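You operate a simulated robot arm through the tools that you are given. There is no shell and no other tool. Be economical: measure what you need, move in short steps, check, and stop when the job is done.

Carry out the task below with a simulated two-armed robot. There is one attempt and no reset: what you move stays moved.

JOB
Swap the two plugs whose leads cross at the splitter box.
Fine: main switch off first, on again at the end; the top lead moves first, by a free rack hole; one plug at a time.

The check looks at the end state, three seconds after you hand in, the way a careful person would. Anything else that was tipped, shoved, dropped, spilled or broken makes it a failure.

ROBOT AND FRAMES
Two 7-joint arms with two-finger parallel grippers on one trunk, on a base that drives. Base frame: it is fixed to the floor where the robot stands at the start and does not move with it; the origin is under the middle of the robot, x ahead of it, y to its left, z up; the surface under the hand at the start is at about z = 0.85. Lengths are in m, angles in degrees, forces in N, time in s.
The left shoulder is at the start at [0.06, 0.143, 0.821], the right one opposite. With the tool pointing down near the work surface each hand reaches from about 0.2 to 0.66 m from the robot's upright axis, wherever it stands, measured 20 degrees to its own side. Places, roughly: red main switch [0.6, 0, 1.1]. Payload 1.57 kg a hand.
The TCP of each hand is the grasp point between the finger pads, 0.03 m short of the fingertips. In the tool frame z runs along the fingers and y along their closing line. Largest opening 0.11 m; finger width 0.024, thickness 0.012; the body of the gripper, 0.048 by 0.112 m, starts 0.078 m behind the TCP.
Orientation is told as [roll, pitch, yaw] about the base's x, y, z axes, in that order, counted from this pose: with the fingers straight down and closing along the base's y, the tool's x points along the base's -x, its y along +y and its z along -z.

CONTROLS
- The arms move only by the tool jog_arm. It takes "left_steps", "right_steps" or both (then of equal length, played together; a hand with none holds still); each is a list of rows, each a list of 7 numbers: the shift along the tool's x, y, z in m, then the turn, a rotation vector about the tool's x, y, z in degrees, then the closure in counts, from 0 (fully open) to 255 (shut). In form: [[dx, dy, dz, ax, ay, az, gripper], ...]. A call has 1 to 8 rows; each row is the pose to reach, as a shift and turn from the pose commanded when the call began, along the tool's axes at that moment. Rows are played at 5 a second. More than 0.05 m and 8.6 degrees between two rows, or a gripper value outside its range, and nothing of the call is played. A pose out of reach is approached as far as the arm can. The call stops where the force on the tool passes 40 N (or 10 N more than at its start, if that is more) or the arm is blocked; 0.2 s more then pass. Each finger travels about 0.045 m/s and halts on what it meets, pressing with about 42 N; the grip force reading is that of the motor and also rises with nothing between the fingers. The clock runs only during rows and for 0.2 s after the last one: add rows that repeat a pose to give the fingers time. It gives the time, the measured TCP pose, the force on the tool (base axes), the opening and the grip force at its end, in the units of the frame above (readings bear some noise), with the torque about the TCP (base axes, N m) and any sound that the robot's microphone picked up.
- Cameras (640 x 400 px; columns grow to the right, rows downward): "scene" is now at [0.0473, 0.0428, 1.4472]; the picture's right is [0.47, -0.88, 0.00], its down [-0.55, -0.29, -0.78] and it looks along [0.69, 0.37, -0.62] (base axes); focal length 276 px, centre (320, 200). "left" rides on the left gripper at [0.07, -0.016, -0.141] in its tool frame; the picture's right is [0.23, 0.97, 0.00], its down [-0.86, 0.20, -0.48] and it looks along [-0.47, 0.11, 0.88] (tool axes); focal length 222 px, centre (320, 200). "right" rides on the right gripper at [0.07, 0.016, -0.141] in its tool frame; the picture's right is [-0.23, 0.97, 0.00], its down [-0.86, -0.20, -0.48] and it looks along [-0.47, -0.11, 0.88] (tool axes); focal length 222 px, centre (320, 200). There is no depth. A picture from a camera that has moved, and an enlarged one, comes with that camera's place and axes in the base frame and with its lens.
- camera(camera): a new picture of that camera. The clock stands still meanwhile.
- move_column(by): slides the trunk up (or, below 0, down) by that many m; the arms and the scene camera ride with it, the base frame stays. It gives what a move gives, with no picture.
- base_move(legs): drives the robot by 1 to 6 legs, each [ahead, left, turn to the left] in m, m and degrees, along the robot's own axes; the way and the turn of a leg run together, so that a leg with both is an arc; at most 1.5 m and 180 degrees a leg. The arms and the cameras ride along, it lands a little off, and it stops where it bumps. It gives what a move gives.
- pan_tilt(pan, tilt): turns the head with the scene camera to pan (to the left, within 86 degrees either way) and tilt (down, from -29 to 69), counted from straight ahead of the robot. It gives what a move gives.
- zoom(camera, box): a new picture of the part [left, top, right, bottom] of that camera's present view, enlarged. The clock stands still meanwhile.
- hand_in(): hands the job in; it is judged then, once.

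Work in short steps. Places have to be worked out from the pictures, the camera data and where the tool is seen: move nearer, look again, correct. Check each grasp and each placing, and mend what went wrong. You have 120 turns and 88 pictures in all, those below and enlarged ones among them. Open the grippers and draw the arms clear of the work before you hand the job in, unless the task says otherwise; then end with one line.

The tools are called after "Request:" as a command line: name --argument value ..., lists and objects as JSON in quotes. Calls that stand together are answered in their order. jog_arm: Moves the arms, as the interface text tells. Its arguments: {"type":"object","properties":{"left_steps":{"type":"array","items":{"type":"array","items":{"type":"number"}}},"right_steps":{"type":"array","items":{"type":"array","items":{"type":"number"}}}},"required":[]} The other tools are called the same way: move_column (by) slides the trunk up or down; base_move (legs) drives the base; pan_tilt (pan, tilt) turns the head that bears the scene camera; camera (camera) takes a picture; zoom (camera, box) takes an enlarged picture of a part of a camera's view; hand_in () hands the job in.

At the start:

```text
time: 0.0
left_tcp_pos: [0.3156, 0.3361, 0.9996]
left_orientation: [0.0, 0.0, 0.0]
left_ft_force: [0.6, -0.4, -0.1]
left_moment: [-0.05, -0.01, 0.03]
left_width: 0.1102
left_gripper_force: 0.0
right_tcp_pos: [0.4611, -0.0183, 1.0007]
right_orientation: [0.0, -0.1, 0.0]
right_ft_force: [-0.2, 0.0, 0.6]
right_moment: [-0.01, 0.01, 0.01]
right_width: 0.1099
right_gripper_force: 0.0
trunk travel left (down, up): [-0.42, 0.17]
robot x, y, heading: [0.0045, 0.0012, 0.0]
head pan, tilt: [27.9, 38.3]
```

scene: 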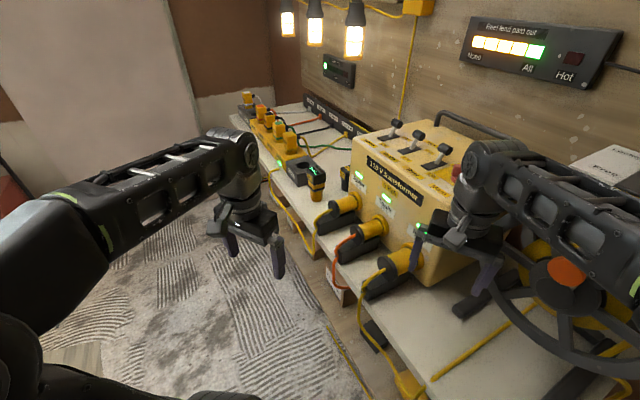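
right: 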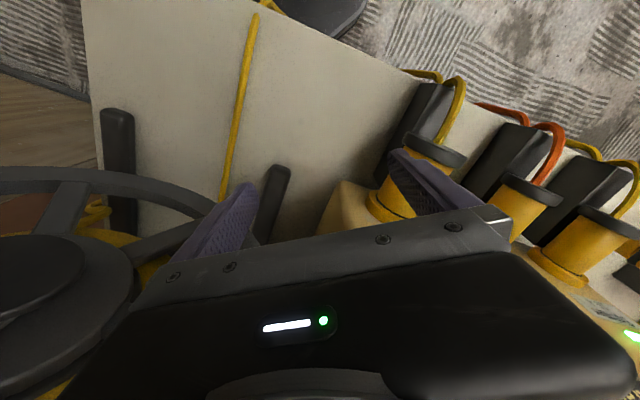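
left: 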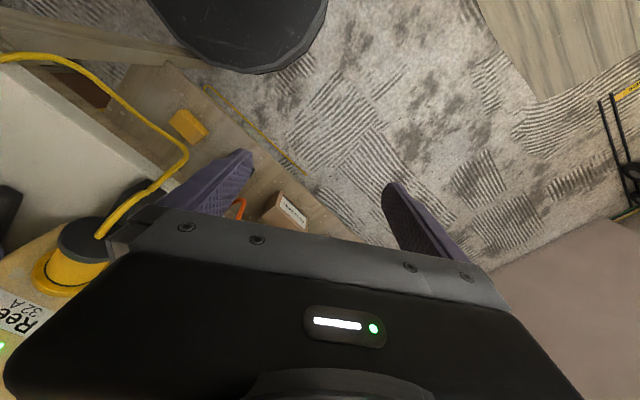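

The scene shows a bench with a transformer with three plugs, a rack further left and a splitter. I enlarge those parts to find the crossing leads and the main switch.

Request:
zoom --camera "scene" --box '[220, 70, 380, 200]'

Request:
zoom --camera "scene" --box '[300, 100, 500, 300]'

Request:
pan_tilt --pan 0 --tilt 25

Request:
camera --camera "scene"

```text
3.08 times, centred on (300, 135) of scene
camera zoom: at [0.0473, 0.0428, 1.4472], right [0.47, -0.88, 0.0], down [-0.55, -0.29, -0.78], along [0.69, 0.37, -0.62], focal length 851 px, centre (382, 400)
```

zoom: 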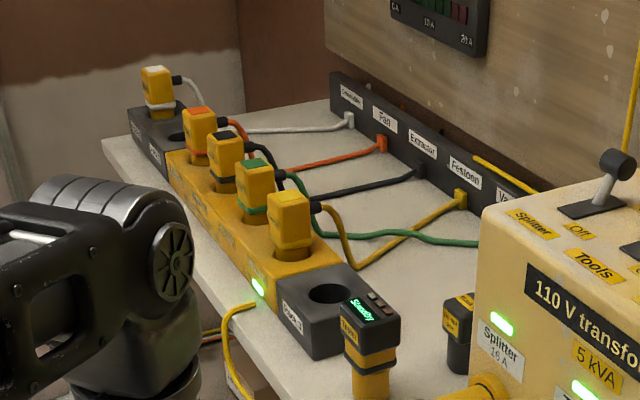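

```text
2.00 times, centred on (400, 200) of scene
camera zoom: at [0.0473, 0.0428, 1.4472], right [0.47, -0.88, 0.0], down [-0.55, -0.29, -0.78], along [0.69, 0.37, -0.62], focal length 553 px, centre (160, 200)
```

zoom: 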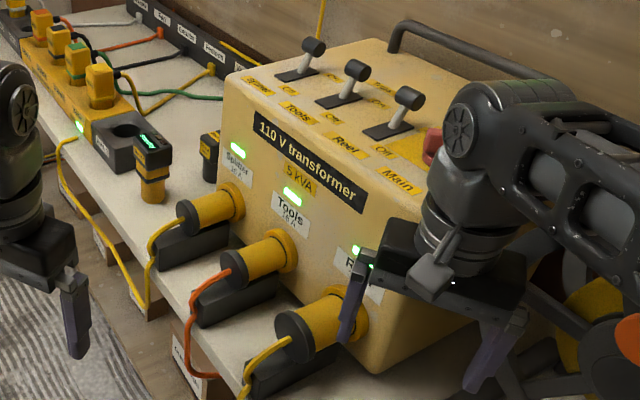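

```text
time: 0.9
left_tcp_pos: [0.3156, 0.336, 0.9988]
left_orientation: [0.0, 0.0, 0.0]
left_ft_force: [0.2, 0.1, 0.9]
left_moment: [-0.01, -0.01, 0.02]
left_width: 0.1103
left_gripper_force: 0.1
right_tcp_pos: [0.4616, -0.0188, 1.0007]
right_orientation: [0.0, 0.0, 0.0]
right_ft_force: [0.4, 0.5, 0.6]
right_moment: [0.0, -0.02, 0.03]
right_width: 0.11
right_gripper_force: 0.0
trunk travel left (down, up): [-0.42, 0.17]
robot x, y, heading: [0.0006, 0.0009, -0.1]
head pan, tilt: [0.0, 25.0]
```

```text
82 pictures are left
camera scene: at [0.0633, 0.0025, 1.468], right [0.0, -1.0, 0.0], down [-0.42, 0.0, -0.91], along [0.91, 0.0, -0.42], focal length 276 px, centre (320, 200)
```

scene: 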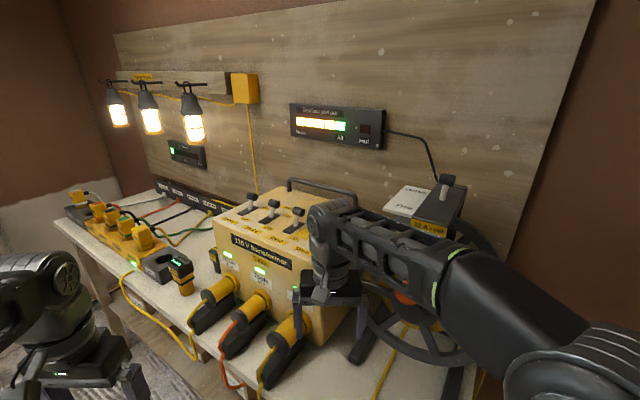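

The two crossing leads look like green and yellow at the splitter's near end. I need the bench layout relative to the robot before moving anything, so I take more views.

Request:
pan_tilt --pan 0 --tilt 65

Request:
camera --camera "scene"

Request:
pan_tilt --pan 50 --tilt 40

Request:
camera --camera "scene"

```text
time: 2.0
left_tcp_pos: [0.3153, 0.3362, 1.0001]
left_orientation: [0.0, 0.0, 0.0]
left_ft_force: [-1.3, -0.5, 0.4]
left_moment: [0.02, -0.01, -0.01]
left_width: 0.1098
left_gripper_force: 0.0
right_tcp_pos: [0.462, -0.0197, 0.9999]
right_orientation: [0.0, -0.1, -0.1]
right_ft_force: [0.1, -0.7, -0.1]
right_moment: [0.0, -0.01, 0.01]
right_width: 0.11
right_gripper_force: 0.1
trunk travel left (down, up): [-0.42, 0.17]
robot x, y, heading: [0.0015, -0.0015, 0.1]
head pan, tilt: [0.0, 65.0]
```

```text
81 pictures are left
camera scene: at [0.0319, 0.0025, 1.4124], right [0.0, -1.0, 0.0], down [-0.91, 0.0, -0.42], along [0.42, 0.0, -0.91], focal length 276 px, centre (320, 200)
```

scene: 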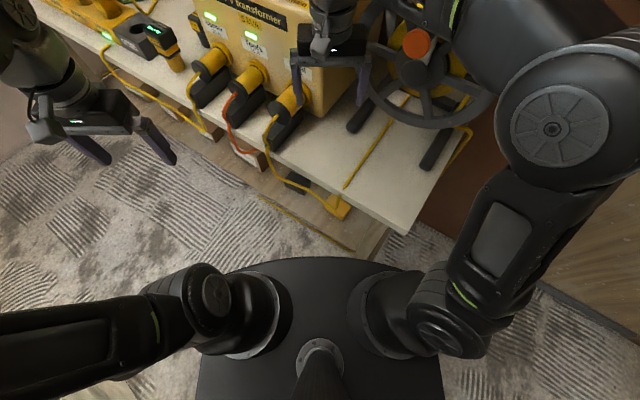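

```text
time: 3.2
left_tcp_pos: [0.316, 0.3356, 0.9992]
left_orientation: [0.0, 0.0, 0.0]
left_ft_force: [0.6, 0.1, 0.0]
left_moment: [-0.01, 0.02, 0.02]
left_width: 0.11
left_gripper_force: 0.1
right_tcp_pos: [0.4616, -0.0182, 0.9989]
right_orientation: [0.0, -0.1, 0.0]
right_ft_force: [-0.2, 0.3, 0.0]
right_moment: [-0.02, 0.0, 0.0]
right_width: 0.11
right_gripper_force: 0.1
trunk travel left (down, up): [-0.42, 0.17]
robot x, y, heading: [0.0029, -0.0022, 0.3]
head pan, tilt: [50.0, 40.0]
```

```text
80 pictures are left
camera scene: at [0.0259, 0.0675, 1.4446], right [0.77, -0.64, 0.0], down [-0.41, -0.49, -0.77], along [0.49, 0.59, -0.64], focal length 276 px, centre (320, 200)
```

scene: 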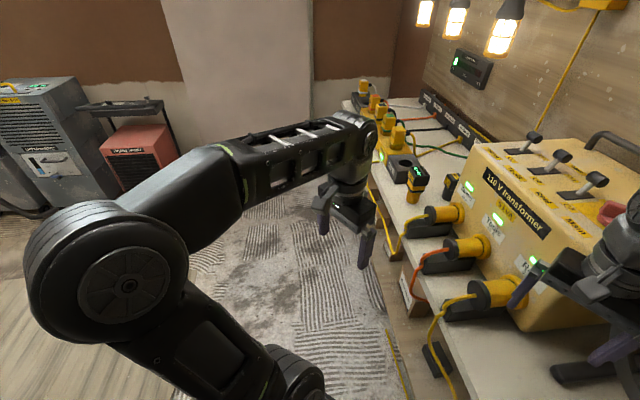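

Bench front edge runs about 57° yaw, corner near (0.22,-0.17). I raise the right hand straight up clear of the transformer to see the main switch.

Request:
jog_arm --right_steps '[[0, 0, -0.04, 0, 0, 0, 0], [0, 0, -0.08, 0, 0, 0, 0], [0, 0, -0.12, 0, 0, 0, 0], [0, 0, -0.16, 0, 0, 0, 0], [0, -0.04, -0.19, 0, 0, 0, 0], [0.02, -0.08, -0.2, 0, 0, 0, 0], [0.04, -0.12, -0.2, 0, 0, 0, 0], [0.06, -0.16, -0.2, 0, 0, 0, 0]]'

Request:
pan_tilt --pan 5 --tilt 32

Request:
camera --camera "scene"

Request:
camera --camera "right"

```text
time: 4.9
left_tcp_pos: [0.3163, 0.3385, 0.9994]
left_orientation: [-0.1, 0.0, 0.2]
left_ft_force: [-0.1, 0.7, -0.5]
left_moment: [0.06, 0.01, -0.02]
left_width: 0.1097
left_gripper_force: 0.1
right_tcp_pos: [0.4344, -0.0898, 1.0204]
right_orientation: [0.7, -1.9, 4.9]
right_ft_force: [8.2, 15.2, -16.6]
right_moment: [-0.99, 0.71, 0.26]
right_width: 0.11
right_gripper_force: 0.0
right hand out of reach, approached as far as the arm can: row 1, 2, 3, 4, 5, 6, 7, 8
trunk travel left (down, up): [-0.42, 0.17]
robot x, y, heading: [-0.0011, -0.0022, 0.0]
head pan, tilt: [50.0, 40.0]
stopped in row 8 (right hand): the force on the tool passed its limit at 100 N (the readings are from after the stop); the commanded pose is now the measured one
```

```text
time: 6.0
left_tcp_pos: [0.318, 0.3393, 0.999]
left_orientation: [-0.1, 0.1, 0.0]
left_ft_force: [-0.2, 0.1, 1.0]
left_moment: [-0.02, -0.03, 0.0]
left_width: 0.1098
left_gripper_force: 0.0
right_tcp_pos: [0.4334, -0.0921, 1.0211]
right_orientation: [0.4, -1.7, 4.6]
right_ft_force: [4.7, 22.8, -42.5]
right_moment: [-0.39, -0.47, -0.28]
right_width: 0.11
right_gripper_force: 0.0
trunk travel left (down, up): [-0.42, 0.17]
robot x, y, heading: [0.0017, -0.0012, -0.1]
head pan, tilt: [5.0, 32.0]
```

```text
79 pictures are left
camera scene: at [0.0637, 0.0133, 1.4564], right [0.09, -1.0, 0.0], down [-0.53, -0.05, -0.85], along [0.84, 0.07, -0.53], focal length 276 px, centre (320, 200)
```

scene: 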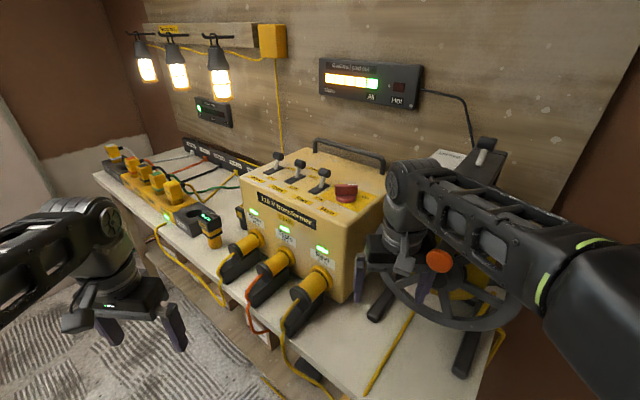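

```text
78 pictures are left
camera right: at [0.3586, -0.0833, 1.1602], right [0.15, 0.99, 0.01], down [0.85, -0.14, 0.5], along [0.5, -0.06, -0.86], focal length 222 px, centre (320, 200)
```

right: 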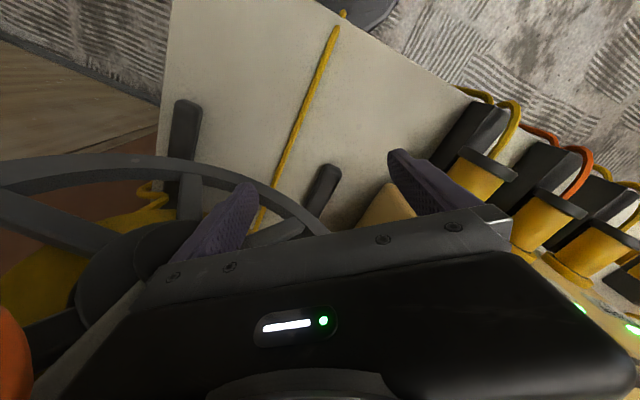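

The right hand touched something (likely the reel) and the reach upward is limited at this column height. I back it off to the left, toward where it was.

Request:
jog_arm --right_steps '[[0.005, 0.015, 0, 0, 0, 0, 0], [0.01, 0.03, 0, 0, 0, 0, 0], [0.01, 0.045, 0, 0, 0, 0, 0]]'

Request:
zoom --camera "scene" --box '[230, 120, 530, 360]'

```text
time: 6.8
left_tcp_pos: [0.3143, 0.338, 0.9997]
left_orientation: [0.0, -0.1, 0.1]
left_ft_force: [-1.5, -0.3, 0.3]
left_moment: [0.0, 0.0, 0.0]
left_width: 0.1101
left_gripper_force: 0.0
right_tcp_pos: [0.4193, -0.0502, 1.0228]
right_orientation: [0.5, -2.1, 4.5]
right_ft_force: [-0.1, 0.3, -0.6]
right_moment: [-0.06, -0.06, -0.02]
right_width: 0.1101
right_gripper_force: 0.0
trunk travel left (down, up): [-0.42, 0.17]
robot x, y, heading: [0.0007, 0.0034, 0.2]
head pan, tilt: [5.0, 32.0]
```

```text
1.67 times, centred on (380, 240) of scene
camera zoom: at [0.06, 0.0109, 1.4571], right [0.09, -1.0, 0.0], down [-0.53, -0.05, -0.85], along [0.84, 0.07, -0.53], focal length 461 px, centre (220, 133)
```

zoom: 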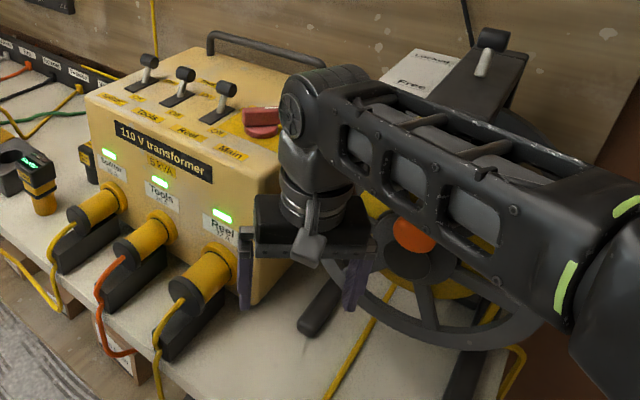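

Contact released. Raise the column for more height, and look at the main switch.

Request:
move_column --by 0.16

Request:
jog_arm --right_steps '[[0.03, -0.03, -0.01, 0, 0, 0, 0], [0.05, -0.06, -0.01, 0, 0, 0, 0], [0.06, -0.1, -0.01, 0, 0, 0, 0]]'

Request:
zoom --camera "scene" --box '[220, 200, 420, 325]'

```text
time: 8.7
left_tcp_pos: [0.3156, 0.3361, 1.1604]
left_orientation: [0.0, 0.0, 0.1]
left_ft_force: [0.8, 0.3, 0.3]
left_moment: [-0.01, 0.01, 0.02]
left_width: 0.1103
left_gripper_force: 0.1
right_tcp_pos: [0.4193, -0.0513, 1.183]
right_orientation: [0.5, -2.1, 4.5]
right_ft_force: [-0.8, -0.4, 0.1]
right_moment: [0.01, -0.01, -0.01]
right_width: 0.1102
right_gripper_force: 0.1
trunk travel left (down, up): [-0.58, 0.01]
robot x, y, heading: [-0.0013, -0.0015, 0.4]
head pan, tilt: [5.0, 32.0]
```

```text
time: 9.1
left_tcp_pos: [0.315, 0.3396, 1.1596]
left_orientation: [0.0, -0.1, 0.2]
left_ft_force: [-0.7, -0.1, -0.1]
left_moment: [-0.01, -0.04, -0.01]
left_width: 0.1099
left_gripper_force: 0.1
right_tcp_pos: [0.3978, -0.0692, 1.1843]
right_orientation: [0.4, -2.5, 7.0]
right_ft_force: [10.3, 2.4, -6.0]
right_moment: [0.31, -0.3, 0.62]
right_width: 0.1094
right_gripper_force: 0.2
trunk travel left (down, up): [-0.58, 0.01]
robot x, y, heading: [-0.0006, -0.0001, 0.4]
head pan, tilt: [5.0, 32.0]
stopped in row 2 (right hand): the force on the tool passed its limit at 62 N (the readings are from after the stop); the commanded pose is now the measured one
```

```text
3.20 times, centred on (320, 262) of scene
camera zoom: at [0.0614, 0.0125, 1.6166], right [0.09, -1.0, 0.0], down [-0.53, -0.05, -0.85], along [0.84, 0.08, -0.53], focal length 885 px, centre (320, 0)
```

zoom: 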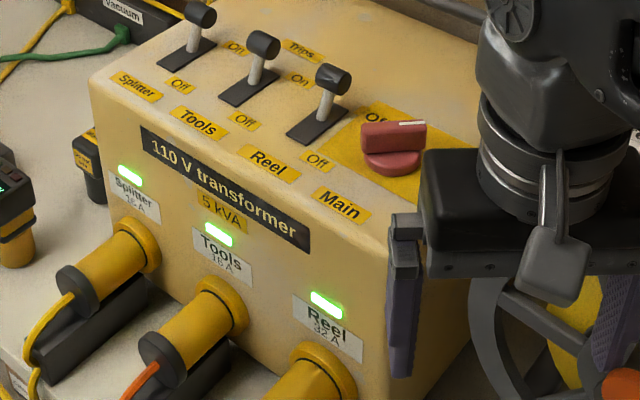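

Another contact; I look at the whole view to see what the right arm touches.

Request:
pan_tilt --pan -25 --tilt 45

Request:
camera --camera "scene"

```text
time: 10.1
left_tcp_pos: [0.3171, 0.3376, 1.1603]
left_orientation: [0.0, -0.1, 0.1]
left_ft_force: [0.2, 0.3, 0.5]
left_moment: [0.01, -0.02, -0.01]
left_width: 0.1101
left_gripper_force: 0.0
right_tcp_pos: [0.3978, -0.0696, 1.1831]
right_orientation: [0.4, -2.2, 7.0]
right_ft_force: [12.0, 3.3, 3.4]
right_moment: [-0.09, -0.32, 0.73]
right_width: 0.1079
right_gripper_force: 0.0
trunk travel left (down, up): [-0.58, 0.01]
robot x, y, heading: [-0.0018, -0.0033, -0.0]
head pan, tilt: [-25.0, 45.0]
```

```text
75 pictures are left
camera scene: at [0.0473, -0.0309, 1.5975], right [-0.42, -0.91, 0.0], down [-0.64, 0.3, -0.71], along [0.64, -0.3, -0.71], focal length 276 px, centre (320, 200)
```

scene: 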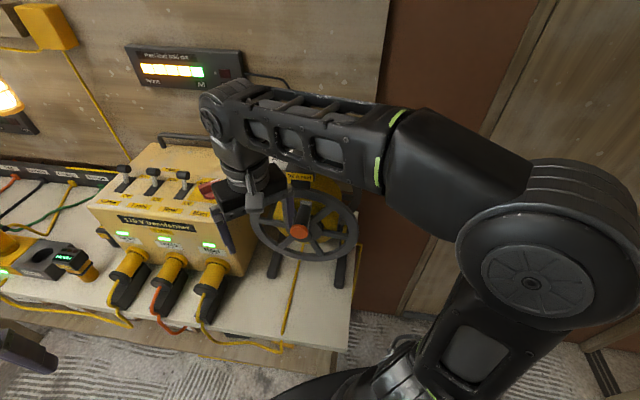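

Request:
zoom --camera "scene" --box '[180, 130, 370, 290]'

Request:
camera --camera "right"

```text
2.50 times, centred on (275, 210) of scene
camera zoom: at [0.0473, -0.0309, 1.5975], right [-0.42, -0.91, 0.0], down [-0.64, 0.3, -0.71], along [0.64, -0.3, -0.71], focal length 691 px, centre (432, 175)
```

zoom: 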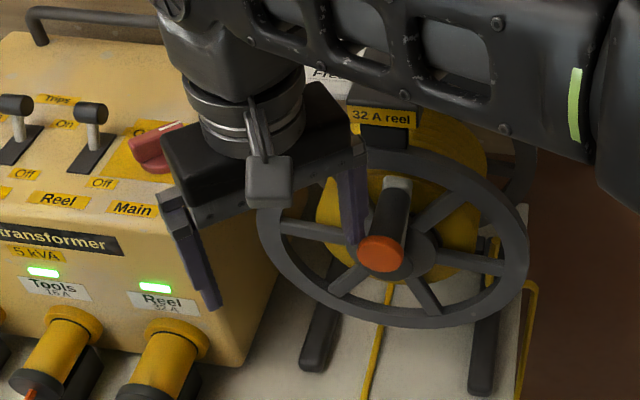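

```text
73 pictures are left
camera right: at [0.3214, -0.0636, 1.323], right [0.11, 0.99, 0.01], down [0.85, -0.1, 0.51], along [0.51, -0.04, -0.86], focal length 222 px, centre (320, 200)
```

right: 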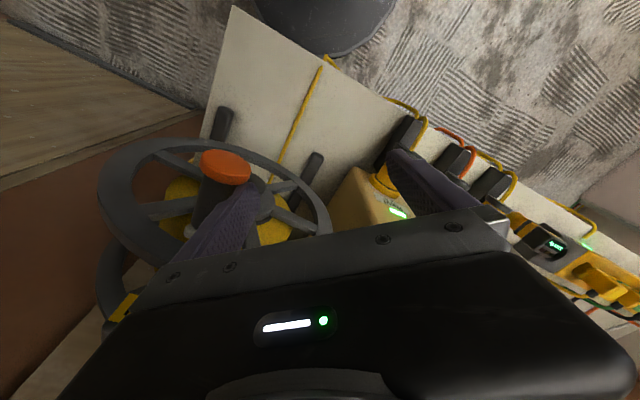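

The right finger is touching the reel's crank handle. I shift the hand left (+y) and a bit forward, off the handle, then up over it.

Request:
jog_arm --right_steps '[[-0.01, 0.02, -0.005, 0, 0, 0, 0], [-0.015, 0.04, -0.01, 0, 0, 0, 0], [-0.015, 0.045, -0.03, 0, 0, 0, 0]]'

Request:
zoom --camera "scene" --box '[80, 30, 400, 290]'

```text
time: 10.9
left_tcp_pos: [0.3154, 0.3369, 1.1597]
left_orientation: [0.1, -0.1, 0.2]
left_ft_force: [0.4, 0.4, 0.9]
left_moment: [0.02, 0.0, -0.03]
left_width: 0.1101
left_gripper_force: 0.0
right_tcp_pos: [0.406, -0.0378, 1.1919]
right_orientation: [0.4, -2.2, 6.8]
right_ft_force: [-0.4, 0.5, -0.6]
right_moment: [-0.03, 0.02, -0.01]
right_width: 0.1102
right_gripper_force: 0.1
right hand out of reach, approached as far as the arm can: row 2, 3
trunk travel left (down, up): [-0.58, 0.01]
robot x, y, heading: [0.0019, 0.0014, 0.1]
head pan, tilt: [-25.0, 45.0]
```

```text
1.54 times, centred on (240, 160) of scene
camera zoom: at [0.0452, -0.0312, 1.5974], right [-0.42, -0.91, 0.0], down [-0.64, 0.3, -0.71], along [0.64, -0.3, -0.71], focal length 425 px, centre (443, 262)
```

zoom: 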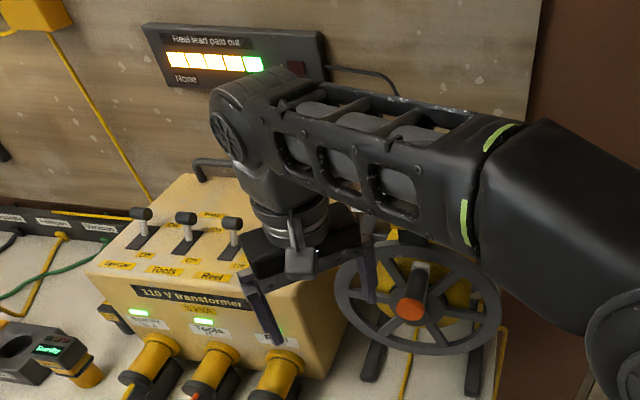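

Free now, nothing shifted. By triangulation the main switch bar is at about (0.644, 0.005, 1.117). I look at it closely with the zoom after moving the hand away backwards-left.

Request:
jog_arm --right_steps '[[0.03, 0.02, 0, 0, 0, 0, 0], [0.06, 0.04, 0, 0, 0, 0, 0], [0.1, 0.06, 0, 0, 0, 0, 0], [0.14, 0.06, 0, 0, 0, 0, 0]]'

Request:
pan_tilt --pan 2 --tilt 40

Request:
zoom --camera "scene" --box '[250, 130, 410, 230]'

```text
time: 11.9
left_tcp_pos: [0.3167, 0.3365, 1.1607]
left_orientation: [0.1, 0.0, 0.1]
left_ft_force: [0.2, 0.1, -1.1]
left_moment: [0.01, 0.02, -0.01]
left_width: 0.11
left_gripper_force: 0.2
right_tcp_pos: [0.2662, 0.0123, 1.1786]
right_orientation: [0.4, -2.1, 6.8]
right_ft_force: [0.4, 0.0, -0.1]
right_moment: [-0.02, 0.03, -0.01]
right_width: 0.11
right_gripper_force: 0.1
right hand out of reach, approached as far as the arm can: row 4
trunk travel left (down, up): [-0.58, 0.01]
robot x, y, heading: [-0.0011, 0.002, 0.1]
head pan, tilt: [-25.0, 45.0]
```

```text
time: 12.8
left_tcp_pos: [0.3153, 0.3383, 1.1602]
left_orientation: [0.0, -0.1, 0.3]
left_ft_force: [0.3, 0.3, 0.7]
left_moment: [0.02, -0.03, 0.02]
left_width: 0.1099
left_gripper_force: 0.1
right_tcp_pos: [0.2656, 0.0134, 1.178]
right_orientation: [0.5, -2.2, 6.9]
right_ft_force: [0.0, 0.6, 0.0]
right_moment: [0.03, -0.01, -0.01]
right_width: 0.1104
right_gripper_force: 0.0
trunk travel left (down, up): [-0.58, 0.01]
robot x, y, heading: [0.0026, -0.0017, 0.0]
head pan, tilt: [2.0, 40.0]
```

```text
4.00 times, centred on (330, 180) of scene
camera zoom: at [0.0565, 0.0057, 1.6047], right [0.04, -1.0, 0.0], down [-0.64, -0.02, -0.77], along [0.77, 0.03, -0.64], focal length 1106 px, centre (280, 280)
```

zoom: 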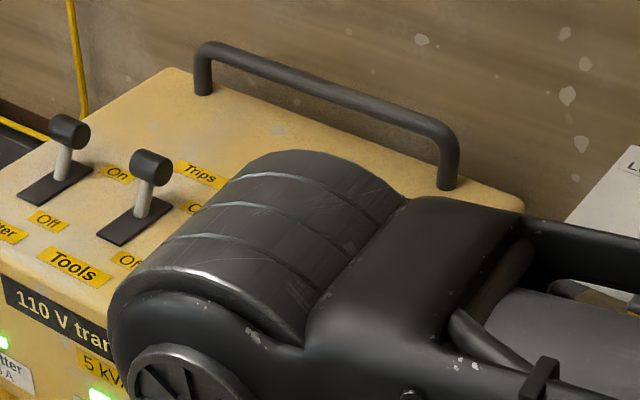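

The arm blocks that view. I bring the hand over the switch, fingers half closed, as high as reach allows, and use the hand camera.

Request:
jog_arm --right_steps '[[-0.05, -0.01, 0, 0, 0, 0, 116], [-0.1, -0.02, -0.01, 0, 0, 0, 116], [-0.15, -0.03, -0.02, 0, 0, 0, 116], [-0.2, -0.04, -0.02, 0, 0, 0, 116], [-0.24, -0.05, -0.02, 0, 0, 0, 116], [-0.27, -0.052, -0.02, 0, 0, 0, 116]]'

Request:
camera --camera "right"

```text
refused: row 1 steps farther than a row can; nothing moved
```

```text
70 pictures are left
camera right: at [0.1893, 0.0189, 1.3173], right [0.11, 0.99, 0.02], down [0.85, -0.1, 0.51], along [0.51, -0.04, -0.86], focal length 222 px, centre (320, 200)
```

right: 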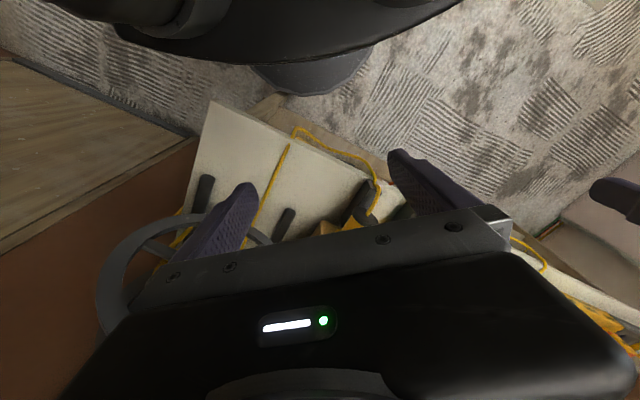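

Steps must stay under 0.05 m in norm; redo in smaller rows.

Request:
jog_arm --right_steps '[[-0.045, -0.01, 0, 0, 0, 0, 116], [-0.09, -0.02, -0.01, 0, 0, 0, 116], [-0.135, -0.03, -0.02, 0, 0, 0, 116], [-0.18, -0.04, -0.02, 0, 0, 0, 116], [-0.22, -0.05, -0.02, 0, 0, 0, 116], [-0.26, -0.052, -0.02, 0, 0, 0, 116], [-0.3, -0.052, -0.02, 0, 0, 0, 116]]'

Request:
camera --camera "right"

```text
time: 14.4
left_tcp_pos: [0.3146, 0.3388, 1.161]
left_orientation: [0.0, -0.1, 0.1]
left_ft_force: [-0.2, 0.1, 0.8]
left_moment: [-0.02, 0.0, 0.0]
left_width: 0.1099
left_gripper_force: 0.0
right_tcp_pos: [0.4615, -0.0444, 1.1869]
right_orientation: [0.3, -2.7, 7.0]
right_ft_force: [0.0, 0.0, 0.5]
right_moment: [0.01, -0.02, 0.0]
right_width: 0.0601
right_gripper_force: 0.0
right hand out of reach, approached as far as the arm can: row 3, 4, 5, 6, 7
trunk travel left (down, up): [-0.58, 0.01]
robot x, y, heading: [-0.0017, 0.002, 0.2]
head pan, tilt: [2.0, 40.0]
```

```text
69 pictures are left
camera right: at [0.3827, -0.0383, 1.3245], right [0.11, 0.99, 0.02], down [0.85, -0.1, 0.52], along [0.51, -0.04, -0.86], focal length 222 px, centre (320, 200)
```

right: 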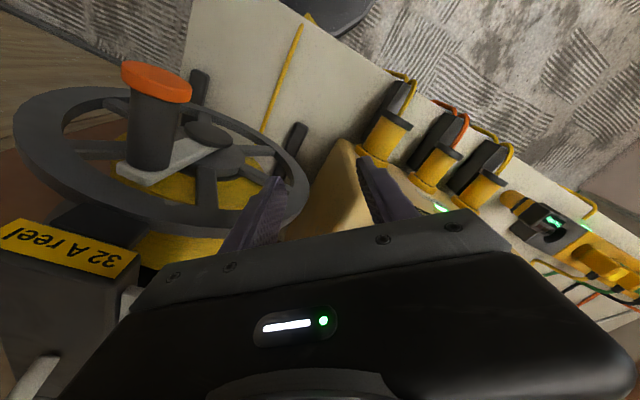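

Reach is limited at this height. I test whether slightly lower lets the hand go farther forward (still above everything).

Request:
jog_arm --right_steps '[[-0.02, -0.0, 0.01, 0, 0, 0, 116], [-0.05, 0.005, 0.012, 0, 0, 0, 116], [-0.09, 0.01, 0.012, 0, 0, 0, 116], [-0.13, 0.02, 0.012, 0, 0, 0, 116]]'

```text
time: 15.4
left_tcp_pos: [0.3154, 0.3374, 1.1601]
left_orientation: [0.0, -0.2, 0.1]
left_ft_force: [0.5, -0.1, -0.7]
left_moment: [-0.02, -0.03, -0.01]
left_width: 0.1098
left_gripper_force: 0.0
right_tcp_pos: [0.4782, -0.043, 1.1779]
right_orientation: [0.4, -2.2, 6.9]
right_ft_force: [0.4, -0.2, -0.4]
right_moment: [-0.01, -0.03, -0.02]
right_width: 0.06
right_gripper_force: 0.1
right hand out of reach, approached as far as the arm can: row 2, 3, 4
trunk travel left (down, up): [-0.58, 0.01]
robot x, y, heading: [-0.0002, 0.0021, -0.2]
head pan, tilt: [2.0, 40.0]
```

Reach limit confirms I must get closer. I retract the right hand over the robot and drive parallel to the bench edge, then turn to face the bench.

Request:
jog_arm --right_steps '[[0.045, 0.01, 0, 0, 0, 0, 116], [0.09, 0.02, 0, 0, 0, 0, 116], [0.135, 0.03, 0, 0, 0, 0, 116], [0.18, 0.04, 0, 0, 0, 0, 116], [0.21, 0.045, 0, 0, 0, 0, 116]]'

Request:
base_move --legs '[[0.186, 0.332, 0], [0, 0, -33]]'

Request:
pan_tilt --pan -10 --tilt 45

Request:
camera --camera "scene"

```text
time: 16.6
left_tcp_pos: [0.3153, 0.3373, 1.1601]
left_orientation: [0.1, -0.1, 0.2]
left_ft_force: [-0.1, 0.6, 0.5]
left_moment: [-0.01, -0.01, -0.01]
left_width: 0.1098
left_gripper_force: 0.0
right_tcp_pos: [0.264, -0.0241, 1.1657]
right_orientation: [0.4, -2.3, 6.9]
right_ft_force: [-1.0, 0.3, 0.1]
right_moment: [-0.01, 0.0, -0.01]
right_width: 0.0599
right_gripper_force: 0.0
trunk travel left (down, up): [-0.58, 0.01]
robot x, y, heading: [0.0017, 0.0006, 0.2]
head pan, tilt: [2.0, 40.0]
```

```text
time: 20.6
left_tcp_pos: [0.6273, 0.4313, 1.1596]
left_orientation: [0.0, -0.1, -33.0]
left_ft_force: [0.5, -0.2, 0.0]
left_moment: [-0.08, -0.03, -0.02]
left_width: 0.1102
left_gripper_force: 0.1
right_tcp_pos: [0.3864, 0.1569, 1.1661]
right_orientation: [0.4, -2.1, -26.3]
right_ft_force: [0.4, 0.0, 0.2]
right_moment: [-0.01, -0.05, -0.01]
right_width: 0.0599
right_gripper_force: 0.1
trunk travel left (down, up): [-0.58, 0.01]
robot x, y, heading: [0.1767, 0.325, -33.0]
head pan, tilt: [2.0, 40.0]
```

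```text
time: 21.3
left_tcp_pos: [0.6282, 0.4325, 1.1601]
left_orientation: [0.1, -0.1, -32.9]
left_ft_force: [0.0, 0.0, -0.8]
left_moment: [0.02, 0.0, 0.0]
left_width: 0.11
left_gripper_force: 0.0
right_tcp_pos: [0.3859, 0.1569, 1.1659]
right_orientation: [0.4, -2.1, -26.2]
right_ft_force: [-0.4, 0.6, 0.0]
right_moment: [0.02, 0.03, -0.03]
right_width: 0.0598
right_gripper_force: 0.1
trunk travel left (down, up): [-0.58, 0.01]
robot x, y, heading: [0.1738, 0.3203, -33.0]
head pan, tilt: [-10.0, 45.0]
```

```text
68 pictures are left
camera scene: at [0.2147, 0.2856, 1.5974], right [-0.68, -0.73, 0.0], down [-0.52, 0.48, -0.71], along [0.52, -0.48, -0.71], focal length 276 px, centre (320, 200)
```

scene: 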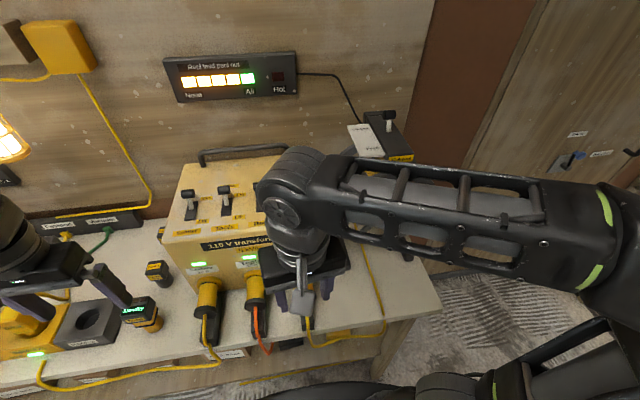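

Now facing the bench squarely. The switch is still ~0.52 from the right shoulder, so I creep forward 0.06 and then view the switch with the hand raised aside.

Request:
base_move --legs '[[0.06, 0, 0]]'

Request:
jog_arm --right_steps '[[-0.04, 0, 0, 0, 0, 0, 116], [-0.08, 0, 0, 0, 0, 0, 116], [-0.12, 0, 0, 0, 0, 0, 116], [-0.16, 0, 0, 0, 0, 0, 116], [-0.18, 0, 0, 0, 0, 0, 116]]'

Request:
camera --camera "right"

```text
time: 22.3
left_tcp_pos: [0.6808, 0.3984, 1.1594]
left_orientation: [0.0, 0.1, -33.0]
left_ft_force: [-0.2, -1.5, 0.6]
left_moment: [0.06, 0.03, 0.03]
left_width: 0.1101
left_gripper_force: 0.0
right_tcp_pos: [0.4393, 0.1231, 1.1666]
right_orientation: [0.4, -2.1, -26.3]
right_ft_force: [-0.2, -0.5, 0.2]
right_moment: [0.04, 0.05, 0.0]
right_width: 0.0598
right_gripper_force: 0.0
trunk travel left (down, up): [-0.58, 0.01]
robot x, y, heading: [0.2246, 0.291, -32.9]
head pan, tilt: [-10.0, 45.0]
```

```text
time: 23.5
left_tcp_pos: [0.6778, 0.4002, 1.1597]
left_orientation: [-0.1, -0.2, -33.1]
left_ft_force: [-0.3, 0.5, 0.0]
left_moment: [-0.03, -0.04, 0.01]
left_width: 0.1097
left_gripper_force: 0.0
right_tcp_pos: [0.5988, 0.044, 1.1734]
right_orientation: [0.4, -2.1, -26.3]
right_ft_force: [-0.2, 0.6, -0.3]
right_moment: [-0.01, -0.04, -0.05]
right_width: 0.06
right_gripper_force: 0.1
trunk travel left (down, up): [-0.58, 0.01]
robot x, y, heading: [0.2308, 0.2895, -33.0]
head pan, tilt: [-10.0, 45.0]
```

```text
67 pictures are left
camera right: at [0.5382, 0.0916, 1.3119], right [0.63, 0.77, 0.01], down [0.66, -0.55, 0.51], along [0.4, -0.31, -0.86], focal length 222 px, centre (320, 200)
```

right: 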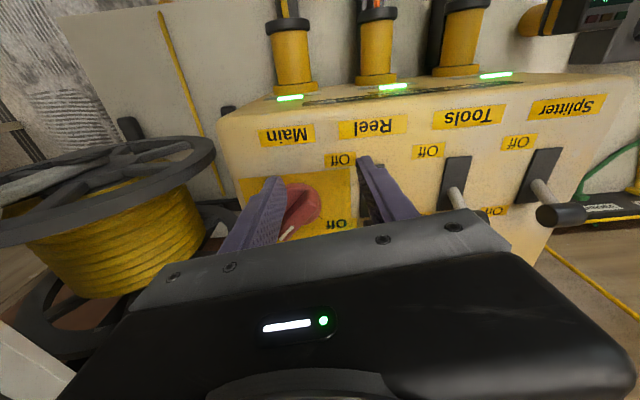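

The Main knob is right under the hand with an "Off" label to its left. I enlarge for pointer direction and labels.

Request:
zoom --camera "right" --box '[220, 140, 400, 260]'

Request:
zoom --camera "scene" --box '[180, 120, 340, 260]'

```text
3.33 times, centred on (310, 200) of right
camera zoom: at [0.5382, 0.0916, 1.3119], right [0.63, 0.77, 0.01], down [0.66, -0.55, 0.51], along [0.4, -0.31, -0.86], focal length 740 px, centre (353, 200)
```

zoom: 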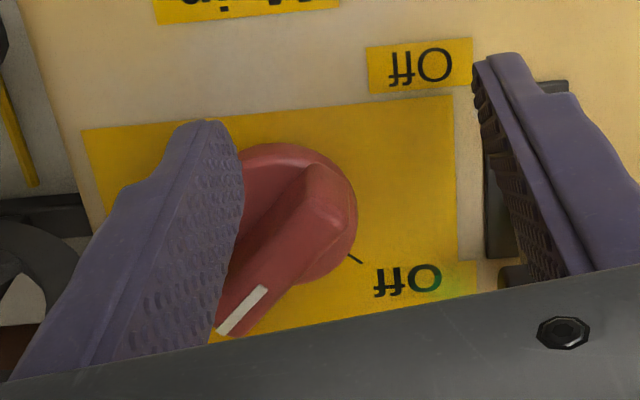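

```text
2.86 times, centred on (260, 190) of scene
camera zoom: at [0.266, 0.2528, 1.5974], right [-0.68, -0.73, 0.0], down [-0.52, 0.48, -0.71], along [0.52, -0.48, -0.71], focal length 790 px, centre (491, 229)
```

zoom: 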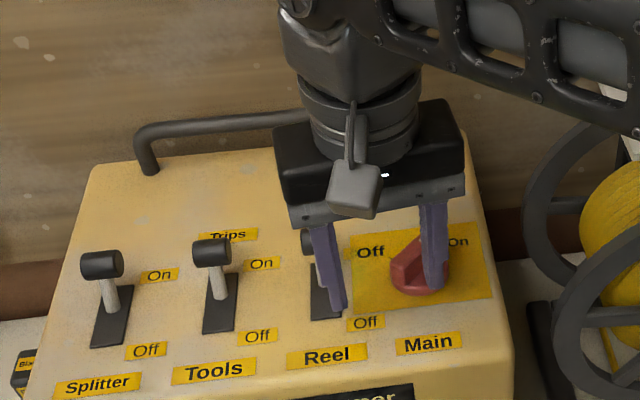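

Knob pivot ≈(0.628,-0.002), pointer at On (yaw ≈-72°), Off at ≈+8°: turn ~80–85° counter-clockwise from above. I turn the hand to yaw -72° and centre it above the knob.

Request:
jog_arm --right_steps '[[-0.008, -0.005, 0, 0, 0, 7.7, 116], [-0.016, -0.01, 0, 0, 0, 15.3, 116], [-0.024, -0.015, 0, 0, 0, 23, 116], [-0.032, -0.02, 0, 0, 0, 30.7, 116], [-0.04, -0.024, 0, 0, 0, 38.3, 116], [-0.0464, -0.0284, 0, 0, 0, 45.7, 116], [-0.0464, -0.0284, 0, 0, 0, 45.7, 116]]'

Request:
zoom --camera "right" --box '[220, 120, 420, 245]'

```text
time: 25.1
left_tcp_pos: [0.6778, 0.4002, 1.1596]
left_orientation: [0.0, -0.1, -33.0]
left_ft_force: [0.5, -0.7, -0.1]
left_moment: [0.01, 0.01, 0.03]
left_width: 0.1098
left_gripper_force: 0.2
right_tcp_pos: [0.627, 0.0023, 1.1753]
right_orientation: [2.2, -1.6, -68.4]
right_ft_force: [-0.4, -0.1, 0.4]
right_moment: [-0.04, 0.0, 0.01]
right_width: 0.0601
right_gripper_force: 0.2
right hand out of reach, approached as far as the arm can: row 6, 7
trunk travel left (down, up): [-0.58, 0.01]
robot x, y, heading: [0.2326, 0.2865, -33.0]
head pan, tilt: [-10.0, 45.0]
```

```text
3.20 times, centred on (320, 182) of right
camera zoom: at [0.6091, 0.0755, 1.3157], right [0.99, 0.15, 0.04], down [0.11, -0.86, 0.5], along [0.11, -0.49, -0.87], focal length 711 px, centre (320, 256)
```

zoom: 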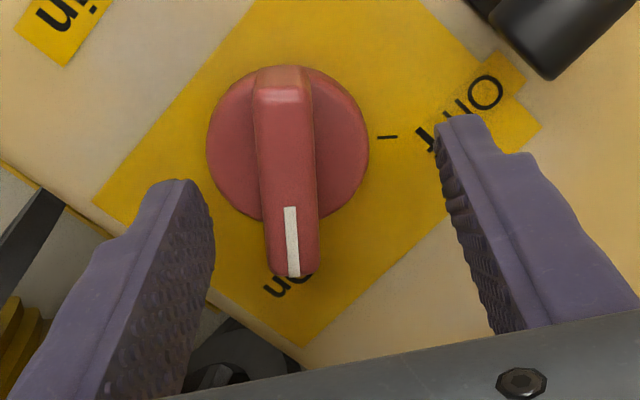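

Alignment is good; tick for Off is exactly 90° CCW from pointer. I recentre by ~(-7,-12) mm and descend to z≈1.142, then look.

Request:
jog_arm --right_steps '[[-0.0086, -0.0109, 0, 0, 0, 0, 116], [-0.0086, -0.0109, 0.017, 0, 0, 0, 116], [-0.0086, -0.0109, 0.033, 0, 0, 0, 116]]'

Request:
zoom --camera "right" --box '[220, 120, 420, 245]'

Request:
zoom --camera "scene" --box '[220, 140, 360, 260]'

```text
time: 25.9
left_tcp_pos: [0.6778, 0.3991, 1.1603]
left_orientation: [0.0, -0.1, -33.0]
left_ft_force: [-1.1, -0.5, 0.1]
left_moment: [0.01, 0.01, -0.03]
left_width: 0.1101
left_gripper_force: 0.1
right_tcp_pos: [0.6222, -0.0078, 1.1435]
right_orientation: [2.2, -1.7, -68.4]
right_ft_force: [0.4, -0.8, 3.1]
right_moment: [-0.02, 0.15, 0.05]
right_width: 0.0604
right_gripper_force: 0.1
trunk travel left (down, up): [-0.58, 0.01]
robot x, y, heading: [0.2303, 0.2886, -32.9]
head pan, tilt: [-10.0, 45.0]
```

```text
3.20 times, centred on (320, 182) of right
camera zoom: at [0.604, 0.0643, 1.2836], right [0.99, 0.15, 0.04], down [0.11, -0.86, 0.5], along [0.11, -0.49, -0.87], focal length 711 px, centre (320, 256)
```

zoom: 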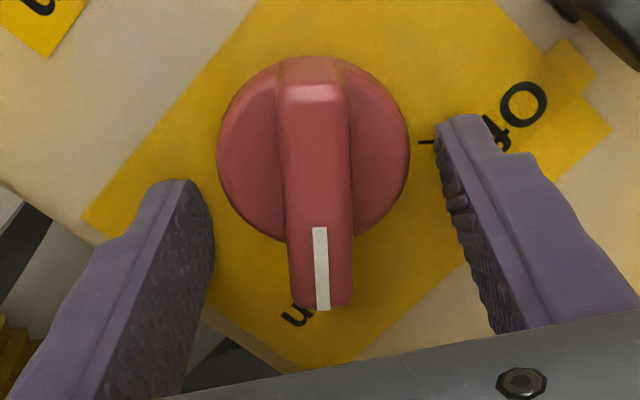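

```text
3.33 times, centred on (290, 200) of scene
camera zoom: at [0.2654, 0.2523, 1.5976], right [-0.68, -0.73, 0.0], down [-0.52, 0.48, -0.71], along [0.52, -0.48, -0.71], focal length 921 px, centre (420, 200)
```

zoom: 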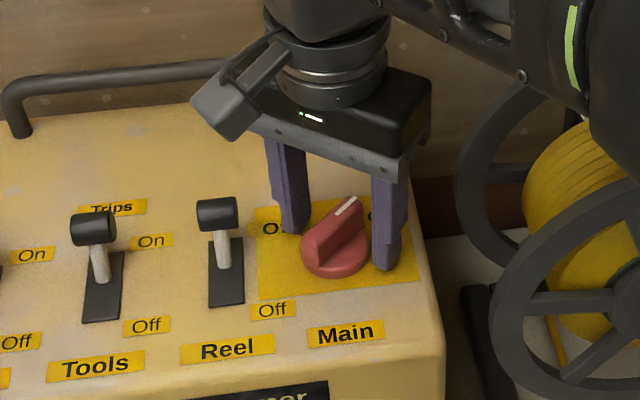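

Fingertips nearly at the panel level (slight upward force). I raise 14 mm so they clear the knob's disc and close on the bar, watching the width.

Request:
jog_arm --right_steps '[[0, 0, -0.014, 0, 0, 0, 116], [0, 0, -0.014, 0, 0, 0, 180], [0, 0, -0.014, 0, 0, 0, 225], [0, 0, -0.014, 0, 0, 0, 225], [0, 0, -0.014, 0, 0, 0, 235], [0, 0, -0.014, 0, 0, 0, 235]]'

Request:
zoom --camera "right" --box '[220, 120, 420, 245]'

```text
time: 27.3
left_tcp_pos: [0.68, 0.4007, 1.1594]
left_orientation: [0.0, -0.1, -33.0]
left_ft_force: [-0.6, 0.0, -0.5]
left_moment: [0.0, 0.0, 0.03]
left_width: 0.1099
left_gripper_force: 0.1
right_tcp_pos: [0.622, -0.0072, 1.1574]
right_orientation: [2.2, -1.7, -68.2]
right_ft_force: [10.0, 4.4, 1.1]
right_moment: [0.03, 0.26, -0.13]
right_width: 0.0155
right_gripper_force: 28.8
trunk travel left (down, up): [-0.58, 0.01]
robot x, y, heading: [0.2282, 0.2923, -32.8]
head pan, tilt: [-10.0, 45.0]
```

```text
3.20 times, centred on (320, 182) of right
camera zoom: at [0.6043, 0.0652, 1.2974], right [0.99, 0.15, 0.04], down [0.11, -0.86, 0.5], along [0.11, -0.49, -0.87], focal length 711 px, centre (320, 256)
```

zoom: 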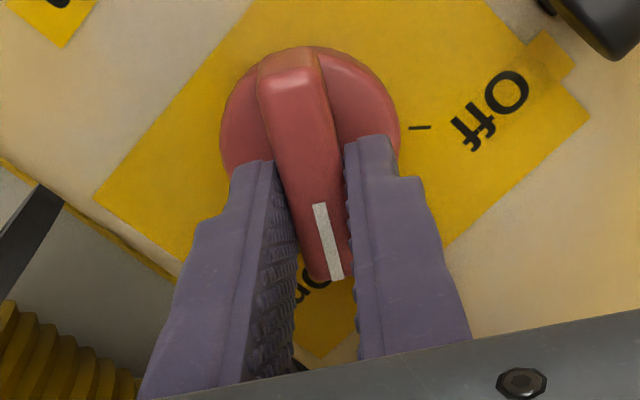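

Grip is on the bar (15.5 mm). I turn the knob counter-clockwise about its pivot, first 56°.

Request:
jog_arm --right_steps '[[0.0001, 0.0012, -0.014, 0, 0, -8, 245], [0.0003, 0.0024, -0.014, 0, 0, -16, 245], [0.0008, 0.0035, -0.014, 0, 0, -24, 245], [0.0013, 0.0046, -0.014, 0, 0, -32, 245], [0.002, 0.0056, -0.014, 0, 0, -40, 245], [0.0029, 0.0065, -0.014, 0, 0, -48, 245], [0.0038, 0.0072, -0.014, 0, 0, -56, 245]]'

Request:
zoom --camera "right" --box '[220, 120, 420, 245]'

```text
time: 28.9
left_tcp_pos: [0.6802, 0.4003, 1.16]
left_orientation: [-0.2, 0.0, -33.0]
left_ft_force: [-0.1, 0.8, -0.3]
left_moment: [-0.01, -0.02, 0.01]
left_width: 0.11
left_gripper_force: 0.1
right_tcp_pos: [0.6267, -0.0023, 1.1707]
right_orientation: [-0.2, -2.7, -12.0]
right_ft_force: [13.3, 11.4, -11.2]
right_moment: [0.48, 0.22, -0.11]
right_width: 0.0149
right_gripper_force: 30.9
trunk travel left (down, up): [-0.58, 0.01]
robot x, y, heading: [0.2307, 0.2921, -33.3]
head pan, tilt: [-10.0, 45.0]
```

```text
3.20 times, centred on (320, 182) of right
camera zoom: at [0.5556, 0.0304, 1.3091], right [0.43, 0.91, 0.01], down [0.77, -0.37, 0.52], along [0.47, -0.22, -0.85], focal length 711 px, centre (320, 256)
```

zoom: 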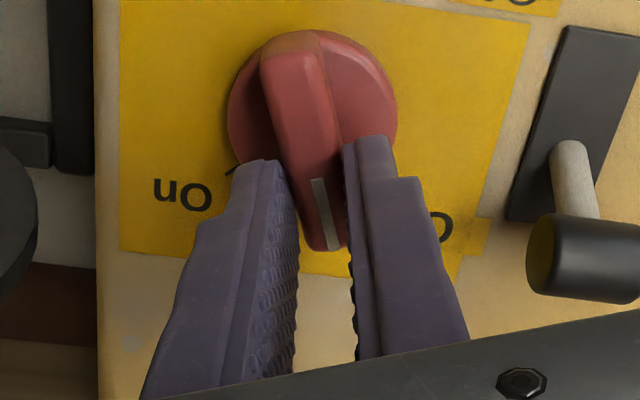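

The knob is turning, but I accidentally lifted 14 mm too. I lower 10 mm and turn the rest.

Request:
jog_arm --right_steps '[[0, 0, 0.006, 0, 0, 0, 245], [0.0001, 0.0012, 0.011, 0, 0, -8, 245], [0.0003, 0.0024, 0.011, 0, 0, -16, 245], [0.0008, 0.0035, 0.011, 0, 0, -24, 245], [0.0008, 0.0035, 0.011, 0, 0, -24, 245]]'

Request:
zoom --camera "right" --box '[220, 120, 420, 245]'

Request:
zoom --camera "scene" --box '[160, 30, 400, 260]'

```text
time: 30.1
left_tcp_pos: [0.6764, 0.3998, 1.1607]
left_orientation: [0.0, -0.2, -33.0]
left_ft_force: [-0.1, 0.1, -0.2]
left_moment: [0.0, 0.01, 0.02]
left_width: 0.1099
left_gripper_force: 0.1
right_tcp_pos: [0.6238, 0.0015, 1.1609]
right_orientation: [-1.4, -2.4, 11.8]
right_ft_force: [-1.7, 2.5, 23.6]
right_moment: [0.59, 0.12, -0.45]
right_width: 0.0153
right_gripper_force: 30.9
trunk travel left (down, up): [-0.58, 0.01]
robot x, y, heading: [0.2289, 0.2918, -32.9]
head pan, tilt: [-10.0, 45.0]
```

```text
3.20 times, centred on (320, 182) of right
camera zoom: at [0.5454, 0.0045, 1.2986], right [0.02, 1.0, -0.01], down [0.85, -0.01, 0.52], along [0.52, -0.02, -0.85], focal length 711 px, centre (320, 256)
```

zoom: 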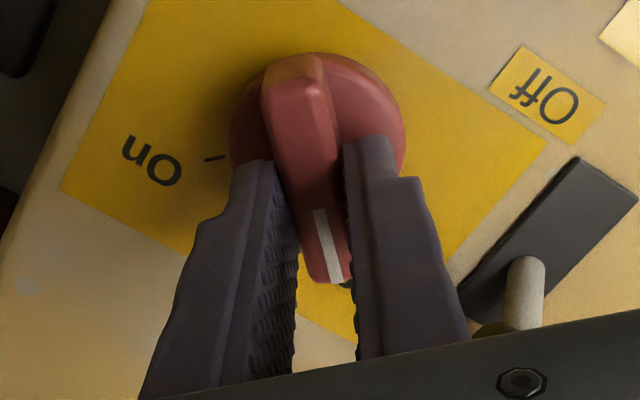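

```text
1.74 times, centred on (280, 145) of scene
camera zoom: at [0.2639, 0.2538, 1.5976], right [-0.68, -0.73, 0.0], down [-0.52, 0.48, -0.71], along [0.52, -0.48, -0.71], focal length 481 px, centre (390, 296)
```

zoom: 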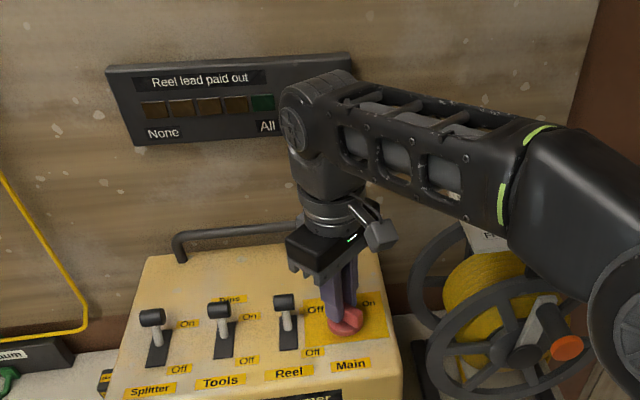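

Power is off (display dark). I open a little, lift, and check the pointer at Off.

Request:
jog_arm --right_steps '[[0, 0, -0.002, 0, 0, 0, 170], [0, 0, -0.002, 0, 0, 0, 150], [0, 0, -0.01, 0, 0, 0, 150], [0, 0, -0.02, 0, 0, 0, 150]]'

Request:
zoom --camera "right" --box '[220, 120, 420, 245]'

```text
time: 31.1
left_tcp_pos: [0.6775, 0.3982, 1.1608]
left_orientation: [-0.1, -0.1, -33.0]
left_ft_force: [0.0, -0.3, 0.2]
left_moment: [-0.01, -0.02, 0.02]
left_width: 0.11
left_gripper_force: 0.0
right_tcp_pos: [0.6252, 0.0012, 1.1691]
right_orientation: [-1.3, -2.4, 11.8]
right_ft_force: [-0.4, -0.8, -0.4]
right_moment: [0.02, 0.0, -0.01]
right_width: 0.0451
right_gripper_force: 0.0
right hand out of reach, approached as far as the arm can: row 4
trunk travel left (down, up): [-0.58, 0.01]
robot x, y, heading: [0.2293, 0.2888, -32.9]
head pan, tilt: [-10.0, 45.0]
```

```text
3.20 times, centred on (320, 182) of right
camera zoom: at [0.5477, 0.0043, 1.3074], right [0.02, 1.0, -0.01], down [0.86, -0.01, 0.52], along [0.52, -0.02, -0.86], focal length 711 px, centre (320, 256)
```

zoom: 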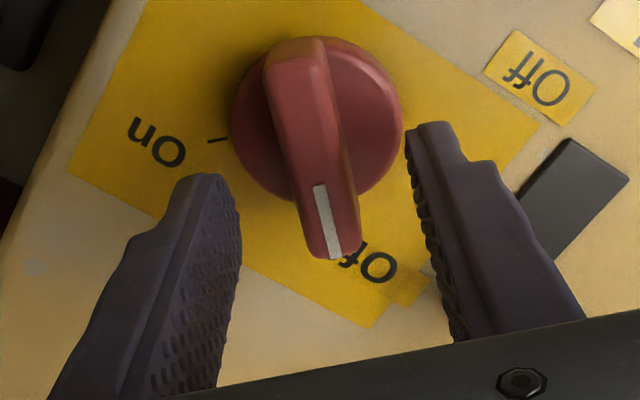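

Pointer sits on Off. I close the fingers slim, retract the right hand straight back, and look toward the splitter.

Request:
jog_arm --right_steps '[[0, 0, 0, 0, 0, 0, 220], [0.025, 0.025, -0.005, 0, 0, 7, 220], [0.055, 0.055, -0.005, 0, 0, 14, 220], [0.085, 0.085, -0.005, 0, 0, 21, 220], [0.115, 0.115, -0.005, 0, 0, 28, 220], [0.142, 0.141, -0.005, 0, 0, 36, 220]]'

Request:
pan_tilt --pan 45 --tilt 42

Request:
camera --camera "scene"

```text
time: 32.5
left_tcp_pos: [0.6792, 0.399, 1.161]
left_orientation: [0.0, 0.0, -33.0]
left_ft_force: [1.7, -0.4, 0.3]
left_moment: [0.0, -0.01, -0.02]
left_width: 0.11
left_gripper_force: 0.1
right_tcp_pos: [0.4605, 0.111, 1.1666]
right_orientation: [0.4, -2.7, -24.3]
right_ft_force: [-0.6, 0.5, 0.5]
right_moment: [0.0, 0.02, -0.03]
right_width: 0.015
right_gripper_force: 0.0
trunk travel left (down, up): [-0.58, 0.01]
robot x, y, heading: [0.231, 0.292, -33.1]
head pan, tilt: [-10.0, 45.0]
```

```text
time: 33.7
left_tcp_pos: [0.6771, 0.3995, 1.16]
left_orientation: [-0.1, 0.0, -33.0]
left_ft_force: [-0.5, 0.4, 0.0]
left_moment: [-0.01, -0.03, 0.05]
left_width: 0.1098
left_gripper_force: 0.1
right_tcp_pos: [0.4632, 0.1093, 1.1665]
right_orientation: [0.4, -2.7, -24.2]
right_ft_force: [0.4, -0.1, -0.5]
right_moment: [-0.01, 0.01, 0.03]
right_width: 0.0149
right_gripper_force: 0.1
trunk travel left (down, up): [-0.58, 0.01]
robot x, y, heading: [0.2292, 0.2886, -33.0]
head pan, tilt: [45.0, 42.0]
```

```text
56 pictures are left
camera scene: at [0.2882, 0.3251, 1.6017], right [0.21, -0.98, 0.0], down [-0.65, -0.14, -0.74], along [0.73, 0.15, -0.67], focal length 276 px, centre (320, 200)
```

scene: 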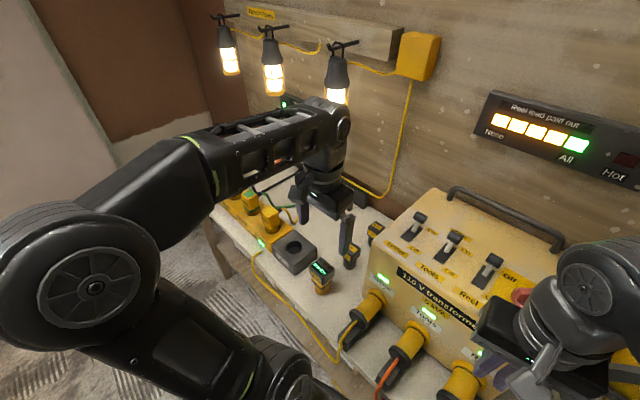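

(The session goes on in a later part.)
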